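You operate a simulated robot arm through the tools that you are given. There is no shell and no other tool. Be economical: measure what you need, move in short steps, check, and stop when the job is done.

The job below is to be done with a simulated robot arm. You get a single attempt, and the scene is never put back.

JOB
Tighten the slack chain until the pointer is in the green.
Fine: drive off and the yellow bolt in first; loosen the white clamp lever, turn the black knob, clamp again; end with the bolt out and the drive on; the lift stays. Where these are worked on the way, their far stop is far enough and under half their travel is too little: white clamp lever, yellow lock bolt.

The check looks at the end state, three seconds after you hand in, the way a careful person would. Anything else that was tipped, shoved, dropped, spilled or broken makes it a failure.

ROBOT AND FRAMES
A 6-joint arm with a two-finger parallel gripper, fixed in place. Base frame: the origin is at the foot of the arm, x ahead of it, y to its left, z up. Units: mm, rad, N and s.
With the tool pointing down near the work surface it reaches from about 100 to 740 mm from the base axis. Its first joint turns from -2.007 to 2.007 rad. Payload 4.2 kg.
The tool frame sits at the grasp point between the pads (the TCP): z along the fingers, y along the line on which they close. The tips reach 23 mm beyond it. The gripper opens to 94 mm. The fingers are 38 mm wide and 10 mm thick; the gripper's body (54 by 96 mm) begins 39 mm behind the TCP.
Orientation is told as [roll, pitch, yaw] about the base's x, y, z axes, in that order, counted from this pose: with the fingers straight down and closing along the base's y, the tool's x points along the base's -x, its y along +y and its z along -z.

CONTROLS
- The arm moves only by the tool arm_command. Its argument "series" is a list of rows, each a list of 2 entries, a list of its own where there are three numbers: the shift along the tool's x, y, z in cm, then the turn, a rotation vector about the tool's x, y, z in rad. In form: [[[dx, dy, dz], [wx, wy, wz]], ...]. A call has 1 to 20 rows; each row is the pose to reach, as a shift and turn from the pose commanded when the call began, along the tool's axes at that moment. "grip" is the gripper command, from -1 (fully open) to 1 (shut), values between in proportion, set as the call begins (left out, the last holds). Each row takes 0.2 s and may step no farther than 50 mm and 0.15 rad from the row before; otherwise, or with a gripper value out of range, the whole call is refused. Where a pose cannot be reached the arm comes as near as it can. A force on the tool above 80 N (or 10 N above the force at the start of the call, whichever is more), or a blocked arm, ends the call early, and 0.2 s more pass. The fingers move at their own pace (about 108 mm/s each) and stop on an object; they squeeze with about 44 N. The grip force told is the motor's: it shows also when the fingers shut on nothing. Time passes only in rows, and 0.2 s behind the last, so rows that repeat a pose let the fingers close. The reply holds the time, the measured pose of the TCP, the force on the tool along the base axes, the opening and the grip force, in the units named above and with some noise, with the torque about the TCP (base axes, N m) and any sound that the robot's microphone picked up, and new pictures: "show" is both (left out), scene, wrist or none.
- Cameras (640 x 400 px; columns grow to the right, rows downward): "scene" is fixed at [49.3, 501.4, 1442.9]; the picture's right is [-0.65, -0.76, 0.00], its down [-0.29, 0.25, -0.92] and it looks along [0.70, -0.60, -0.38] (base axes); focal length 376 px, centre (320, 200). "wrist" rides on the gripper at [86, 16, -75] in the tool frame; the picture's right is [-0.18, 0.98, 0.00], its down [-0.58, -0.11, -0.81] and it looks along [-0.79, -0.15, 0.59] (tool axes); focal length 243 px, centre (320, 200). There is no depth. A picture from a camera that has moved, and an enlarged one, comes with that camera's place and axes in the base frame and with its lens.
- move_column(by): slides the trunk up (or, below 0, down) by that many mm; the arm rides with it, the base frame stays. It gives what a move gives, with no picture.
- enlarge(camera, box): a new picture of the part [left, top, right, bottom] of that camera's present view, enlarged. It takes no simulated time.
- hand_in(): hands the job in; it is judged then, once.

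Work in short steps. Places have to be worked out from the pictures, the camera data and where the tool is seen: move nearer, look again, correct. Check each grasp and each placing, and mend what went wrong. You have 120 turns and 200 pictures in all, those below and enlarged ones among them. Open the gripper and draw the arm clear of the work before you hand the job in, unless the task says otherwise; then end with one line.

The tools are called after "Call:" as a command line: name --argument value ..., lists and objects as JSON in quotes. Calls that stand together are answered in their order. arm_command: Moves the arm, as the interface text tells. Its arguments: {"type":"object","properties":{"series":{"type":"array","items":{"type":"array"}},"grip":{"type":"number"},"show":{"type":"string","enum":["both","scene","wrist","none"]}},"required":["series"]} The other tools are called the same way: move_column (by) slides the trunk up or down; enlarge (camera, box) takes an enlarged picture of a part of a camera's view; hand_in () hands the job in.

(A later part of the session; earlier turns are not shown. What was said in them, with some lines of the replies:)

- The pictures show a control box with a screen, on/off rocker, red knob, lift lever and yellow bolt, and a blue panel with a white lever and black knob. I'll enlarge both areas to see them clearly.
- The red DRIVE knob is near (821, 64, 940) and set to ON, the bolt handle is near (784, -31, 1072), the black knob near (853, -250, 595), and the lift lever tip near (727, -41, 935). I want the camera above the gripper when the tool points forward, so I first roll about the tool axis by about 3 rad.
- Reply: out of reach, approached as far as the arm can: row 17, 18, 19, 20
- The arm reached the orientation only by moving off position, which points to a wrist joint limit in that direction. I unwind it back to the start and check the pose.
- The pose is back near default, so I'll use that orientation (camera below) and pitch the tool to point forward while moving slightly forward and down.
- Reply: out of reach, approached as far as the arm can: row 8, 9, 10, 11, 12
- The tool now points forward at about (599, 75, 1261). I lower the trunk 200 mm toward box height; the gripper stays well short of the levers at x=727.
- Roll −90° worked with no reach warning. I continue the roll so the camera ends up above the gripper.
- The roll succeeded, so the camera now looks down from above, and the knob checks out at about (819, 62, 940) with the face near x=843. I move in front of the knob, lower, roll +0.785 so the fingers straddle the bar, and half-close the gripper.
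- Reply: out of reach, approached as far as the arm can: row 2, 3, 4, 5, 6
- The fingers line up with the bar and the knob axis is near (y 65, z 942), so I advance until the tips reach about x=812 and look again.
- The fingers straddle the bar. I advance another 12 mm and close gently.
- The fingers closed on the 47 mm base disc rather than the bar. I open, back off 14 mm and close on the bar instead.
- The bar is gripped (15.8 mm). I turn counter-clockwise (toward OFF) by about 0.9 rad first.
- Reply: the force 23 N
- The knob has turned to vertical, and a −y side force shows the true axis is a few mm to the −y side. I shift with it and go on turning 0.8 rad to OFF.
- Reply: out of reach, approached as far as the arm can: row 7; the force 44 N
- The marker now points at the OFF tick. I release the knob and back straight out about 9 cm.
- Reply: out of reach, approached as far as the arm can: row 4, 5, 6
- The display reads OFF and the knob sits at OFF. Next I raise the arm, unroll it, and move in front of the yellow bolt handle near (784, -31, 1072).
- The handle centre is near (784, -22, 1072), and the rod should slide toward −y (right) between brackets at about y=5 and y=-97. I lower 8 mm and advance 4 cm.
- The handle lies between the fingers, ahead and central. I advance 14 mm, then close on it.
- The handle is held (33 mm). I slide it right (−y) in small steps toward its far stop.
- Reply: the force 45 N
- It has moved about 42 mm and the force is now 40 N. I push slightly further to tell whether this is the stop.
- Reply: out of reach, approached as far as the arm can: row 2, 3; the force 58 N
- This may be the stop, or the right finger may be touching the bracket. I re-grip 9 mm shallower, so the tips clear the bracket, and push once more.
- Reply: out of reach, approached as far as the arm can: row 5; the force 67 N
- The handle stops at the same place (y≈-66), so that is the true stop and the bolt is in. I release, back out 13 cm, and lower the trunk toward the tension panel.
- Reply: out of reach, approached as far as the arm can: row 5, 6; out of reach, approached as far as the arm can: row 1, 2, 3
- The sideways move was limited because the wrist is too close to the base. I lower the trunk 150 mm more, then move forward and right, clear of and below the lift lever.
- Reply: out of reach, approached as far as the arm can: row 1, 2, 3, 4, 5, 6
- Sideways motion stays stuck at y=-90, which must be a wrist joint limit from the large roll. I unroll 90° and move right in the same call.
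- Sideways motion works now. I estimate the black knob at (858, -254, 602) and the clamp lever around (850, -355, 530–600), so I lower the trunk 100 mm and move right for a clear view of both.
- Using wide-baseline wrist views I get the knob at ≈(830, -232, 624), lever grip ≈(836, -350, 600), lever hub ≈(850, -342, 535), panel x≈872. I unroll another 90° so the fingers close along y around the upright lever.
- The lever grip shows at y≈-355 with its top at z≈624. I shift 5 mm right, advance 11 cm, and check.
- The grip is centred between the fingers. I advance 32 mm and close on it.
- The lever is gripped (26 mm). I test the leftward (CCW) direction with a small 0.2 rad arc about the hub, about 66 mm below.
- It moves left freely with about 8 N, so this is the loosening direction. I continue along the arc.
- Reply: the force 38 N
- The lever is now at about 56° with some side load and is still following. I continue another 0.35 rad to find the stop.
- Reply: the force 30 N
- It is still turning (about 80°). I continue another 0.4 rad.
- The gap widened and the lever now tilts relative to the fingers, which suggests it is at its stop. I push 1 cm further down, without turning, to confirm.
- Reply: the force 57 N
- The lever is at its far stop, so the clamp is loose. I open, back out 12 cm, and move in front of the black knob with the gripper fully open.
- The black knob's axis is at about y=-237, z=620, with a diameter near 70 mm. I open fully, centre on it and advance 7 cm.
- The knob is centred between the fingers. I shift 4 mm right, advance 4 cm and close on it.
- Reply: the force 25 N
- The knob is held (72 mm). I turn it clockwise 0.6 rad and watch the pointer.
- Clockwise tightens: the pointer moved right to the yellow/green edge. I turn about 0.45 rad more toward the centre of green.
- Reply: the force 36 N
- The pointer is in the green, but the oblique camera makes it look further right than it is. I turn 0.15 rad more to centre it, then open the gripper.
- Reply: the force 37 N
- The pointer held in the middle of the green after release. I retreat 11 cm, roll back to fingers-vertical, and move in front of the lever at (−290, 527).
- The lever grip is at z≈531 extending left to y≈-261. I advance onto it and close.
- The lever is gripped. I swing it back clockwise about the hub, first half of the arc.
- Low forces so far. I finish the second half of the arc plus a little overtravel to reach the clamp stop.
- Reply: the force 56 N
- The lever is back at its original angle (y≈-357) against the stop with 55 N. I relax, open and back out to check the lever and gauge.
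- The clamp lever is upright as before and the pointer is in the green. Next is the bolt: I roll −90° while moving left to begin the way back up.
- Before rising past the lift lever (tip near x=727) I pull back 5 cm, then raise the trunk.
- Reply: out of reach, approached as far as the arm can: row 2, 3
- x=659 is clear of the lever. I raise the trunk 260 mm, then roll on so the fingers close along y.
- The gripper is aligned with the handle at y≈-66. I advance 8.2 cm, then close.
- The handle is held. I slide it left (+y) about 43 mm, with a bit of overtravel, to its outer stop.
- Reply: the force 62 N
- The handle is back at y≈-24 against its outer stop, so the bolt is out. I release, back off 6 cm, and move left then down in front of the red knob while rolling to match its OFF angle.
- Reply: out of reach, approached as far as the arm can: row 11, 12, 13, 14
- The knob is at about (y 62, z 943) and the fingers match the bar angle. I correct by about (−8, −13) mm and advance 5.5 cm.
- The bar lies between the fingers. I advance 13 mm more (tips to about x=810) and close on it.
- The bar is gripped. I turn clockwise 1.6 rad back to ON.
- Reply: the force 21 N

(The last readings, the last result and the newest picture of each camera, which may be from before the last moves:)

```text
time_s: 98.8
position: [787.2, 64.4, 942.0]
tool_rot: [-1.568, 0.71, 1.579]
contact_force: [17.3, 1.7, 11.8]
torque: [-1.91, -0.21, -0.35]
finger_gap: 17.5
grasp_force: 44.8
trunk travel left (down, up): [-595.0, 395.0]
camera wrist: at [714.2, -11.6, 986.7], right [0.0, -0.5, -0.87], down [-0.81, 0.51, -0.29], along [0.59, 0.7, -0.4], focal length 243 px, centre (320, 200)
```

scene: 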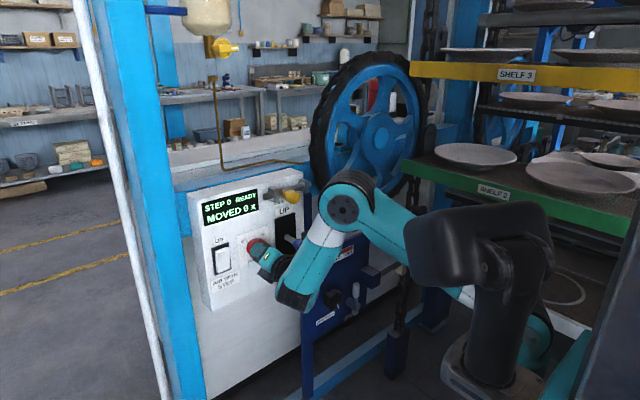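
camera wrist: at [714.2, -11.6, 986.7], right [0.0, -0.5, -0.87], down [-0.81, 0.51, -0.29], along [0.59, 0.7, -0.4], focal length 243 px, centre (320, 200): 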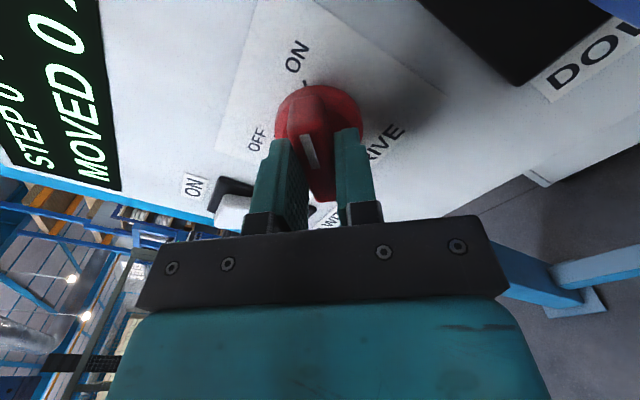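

The display now reads "READY" and the knob is at ON. I release and back straight out, then check everything.

Call:
arm_command --series '[[[0, 0, 0], [0, 0, 0]], [[0, 0, 0], [0, 0, 0]], [[0, 0, -3], [0, 0, 0]], [[0, 0, -6], [0, 0, 0]], [[0, 0, -7], [0, 0, 0]], [[1, -3, -7.5], [0, 0, -0.1]], [[2, -6, -8], [0, 0, -0.2]], [[3, -9, -8], [0, 0, -0.3]], [[3, -10, -9], [0, 0, -0.4]]]' --grip 0

Call:
enlarge --camera "scene" --box '[190, 170, 320, 310]'

Call:
enlarge --camera "scene" --box '[290, 220, 420, 350]'

```text
time_s: 100.8
position: [699.2, 104.2, 1039.1]
tool_rot: [-1.561, 1.108, 1.581]
contact_force: [-0.4, -0.3, -0.4]
torque: [0.01, -0.05, 0.0]
finger_gap: 47.0
grasp_force: 0.2
out of reach, approached as far as the arm can: row 4, 5
trunk travel left (down, up): [-595.0, 395.0]
camera wrist: at [625.4, 52.1, 1109.5], right [0.0, -0.8, -0.6], down [-0.81, 0.35, -0.47], along [0.59, 0.49, -0.65], focal length 243 px, centre (320, 200)
```

scene: 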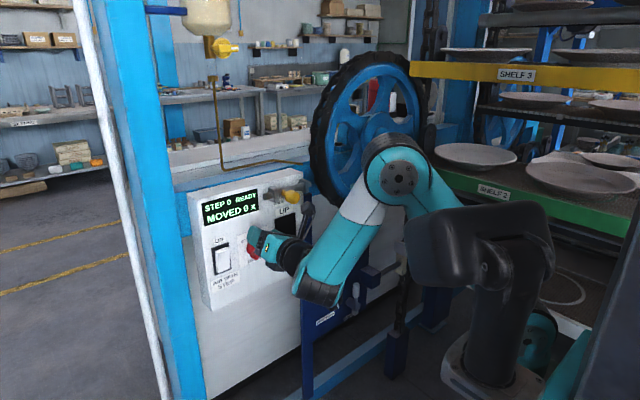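
wrist: 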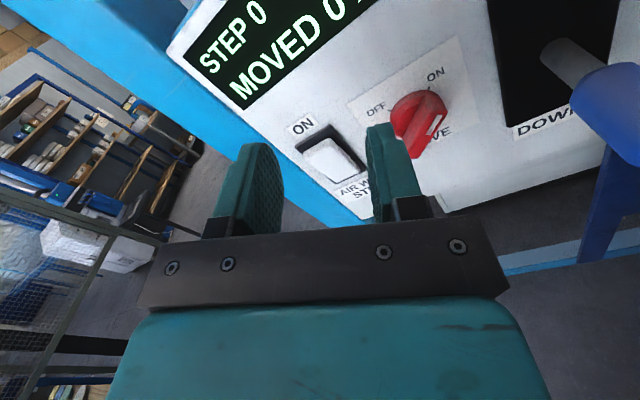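

```text
2.86 times, centred on (255, 240) of scene
camera zoom: at [49.3, 501.4, 1442.9], right [-0.65, -0.76, 0.0], down [-0.29, 0.25, -0.92], along [0.7, -0.6, -0.38], focal length 1073 px, centre (506, 86)
```

zoom: 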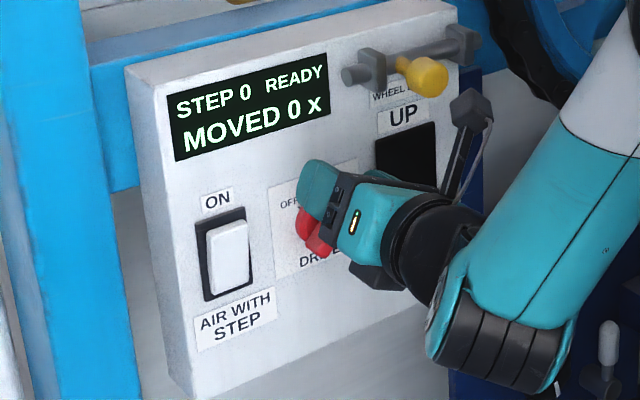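

```text
3.08 times, centred on (355, 285) of scene
camera zoom: at [49.3, 501.4, 1442.9], right [-0.65, -0.76, 0.0], down [-0.29, 0.25, -0.92], along [0.7, -0.6, -0.38], focal length 1155 px, centre (212, -62)
```

zoom: 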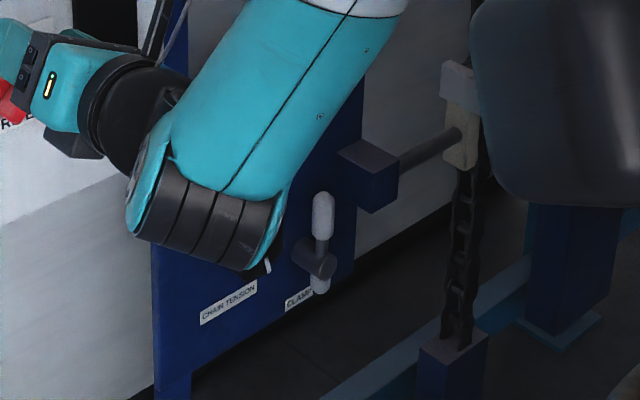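

The knob is at ON, the bolt is out, the clamp lever is upright and the display reads READY. I raise the trunk to clear the view, then check the gauge and lift lever once more.

Call:
move_column --by 250

Call:
arm_command --series '[[[0, 0, 0], [0, 0, 0]]]' --grip -1 --show "scene"

Call:
enlarge --camera "scene" --box '[190, 170, 390, 320]'

```text
time_s: 103.4
position: [699.0, 104.7, 1289.6]
tool_rot: [-1.563, 1.108, 1.581]
contact_force: [0.2, -0.7, -0.2]
torque: [0.02, 0.0, 0.0]
finger_gap: 46.9
grasp_force: 0.1
trunk travel left (down, up): [-845.0, 145.0]
```

```text
time_s: 103.8
position: [699.3, 105.4, 1289.5]
tool_rot: [-1.564, 1.109, 1.581]
contact_force: [0.3, -0.1, -0.3]
torque: [0.01, 0.03, 0.01]
finger_gap: 93.9
grasp_force: 0.0
trunk travel left (down, up): [-845.0, 145.0]
```

scene: 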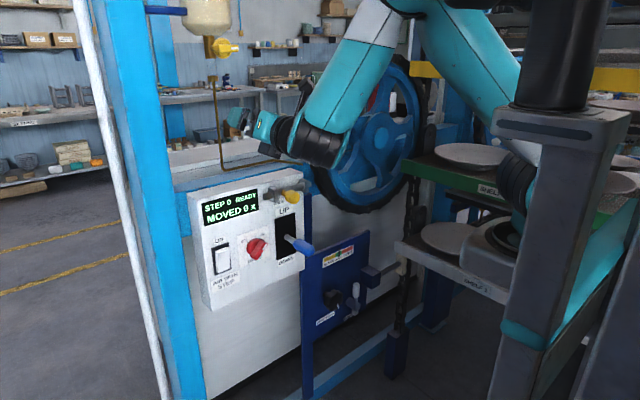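

```text
2.67 times, centred on (290, 245) of scene
camera zoom: at [49.3, 501.4, 1442.9], right [-0.65, -0.76, 0.0], down [-0.29, 0.25, -0.92], along [0.7, -0.6, -0.38], focal length 1001 px, centre (400, 80)
```

zoom: 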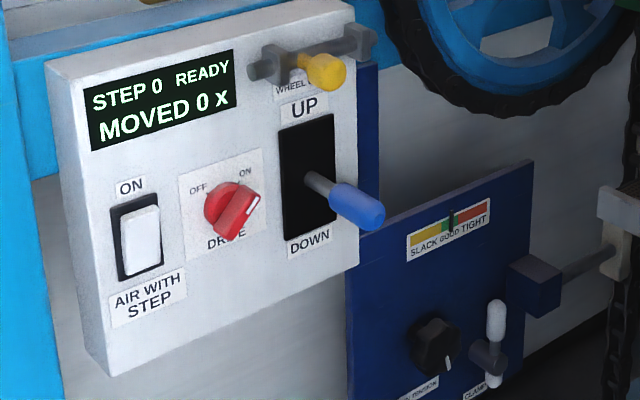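

The drive is on, the bolt is out, the clamp lever is up, the pointer is in the green and the lift lever has not moved. The gripper is open and clear, so I hand in.

Call:
hand_in

```text
The job is handed in.
```

The chain is tightened and handed in: pointer in the green, clamp tightened again, bolt out, drive on (display reads READY), and the lift lever left where it was.
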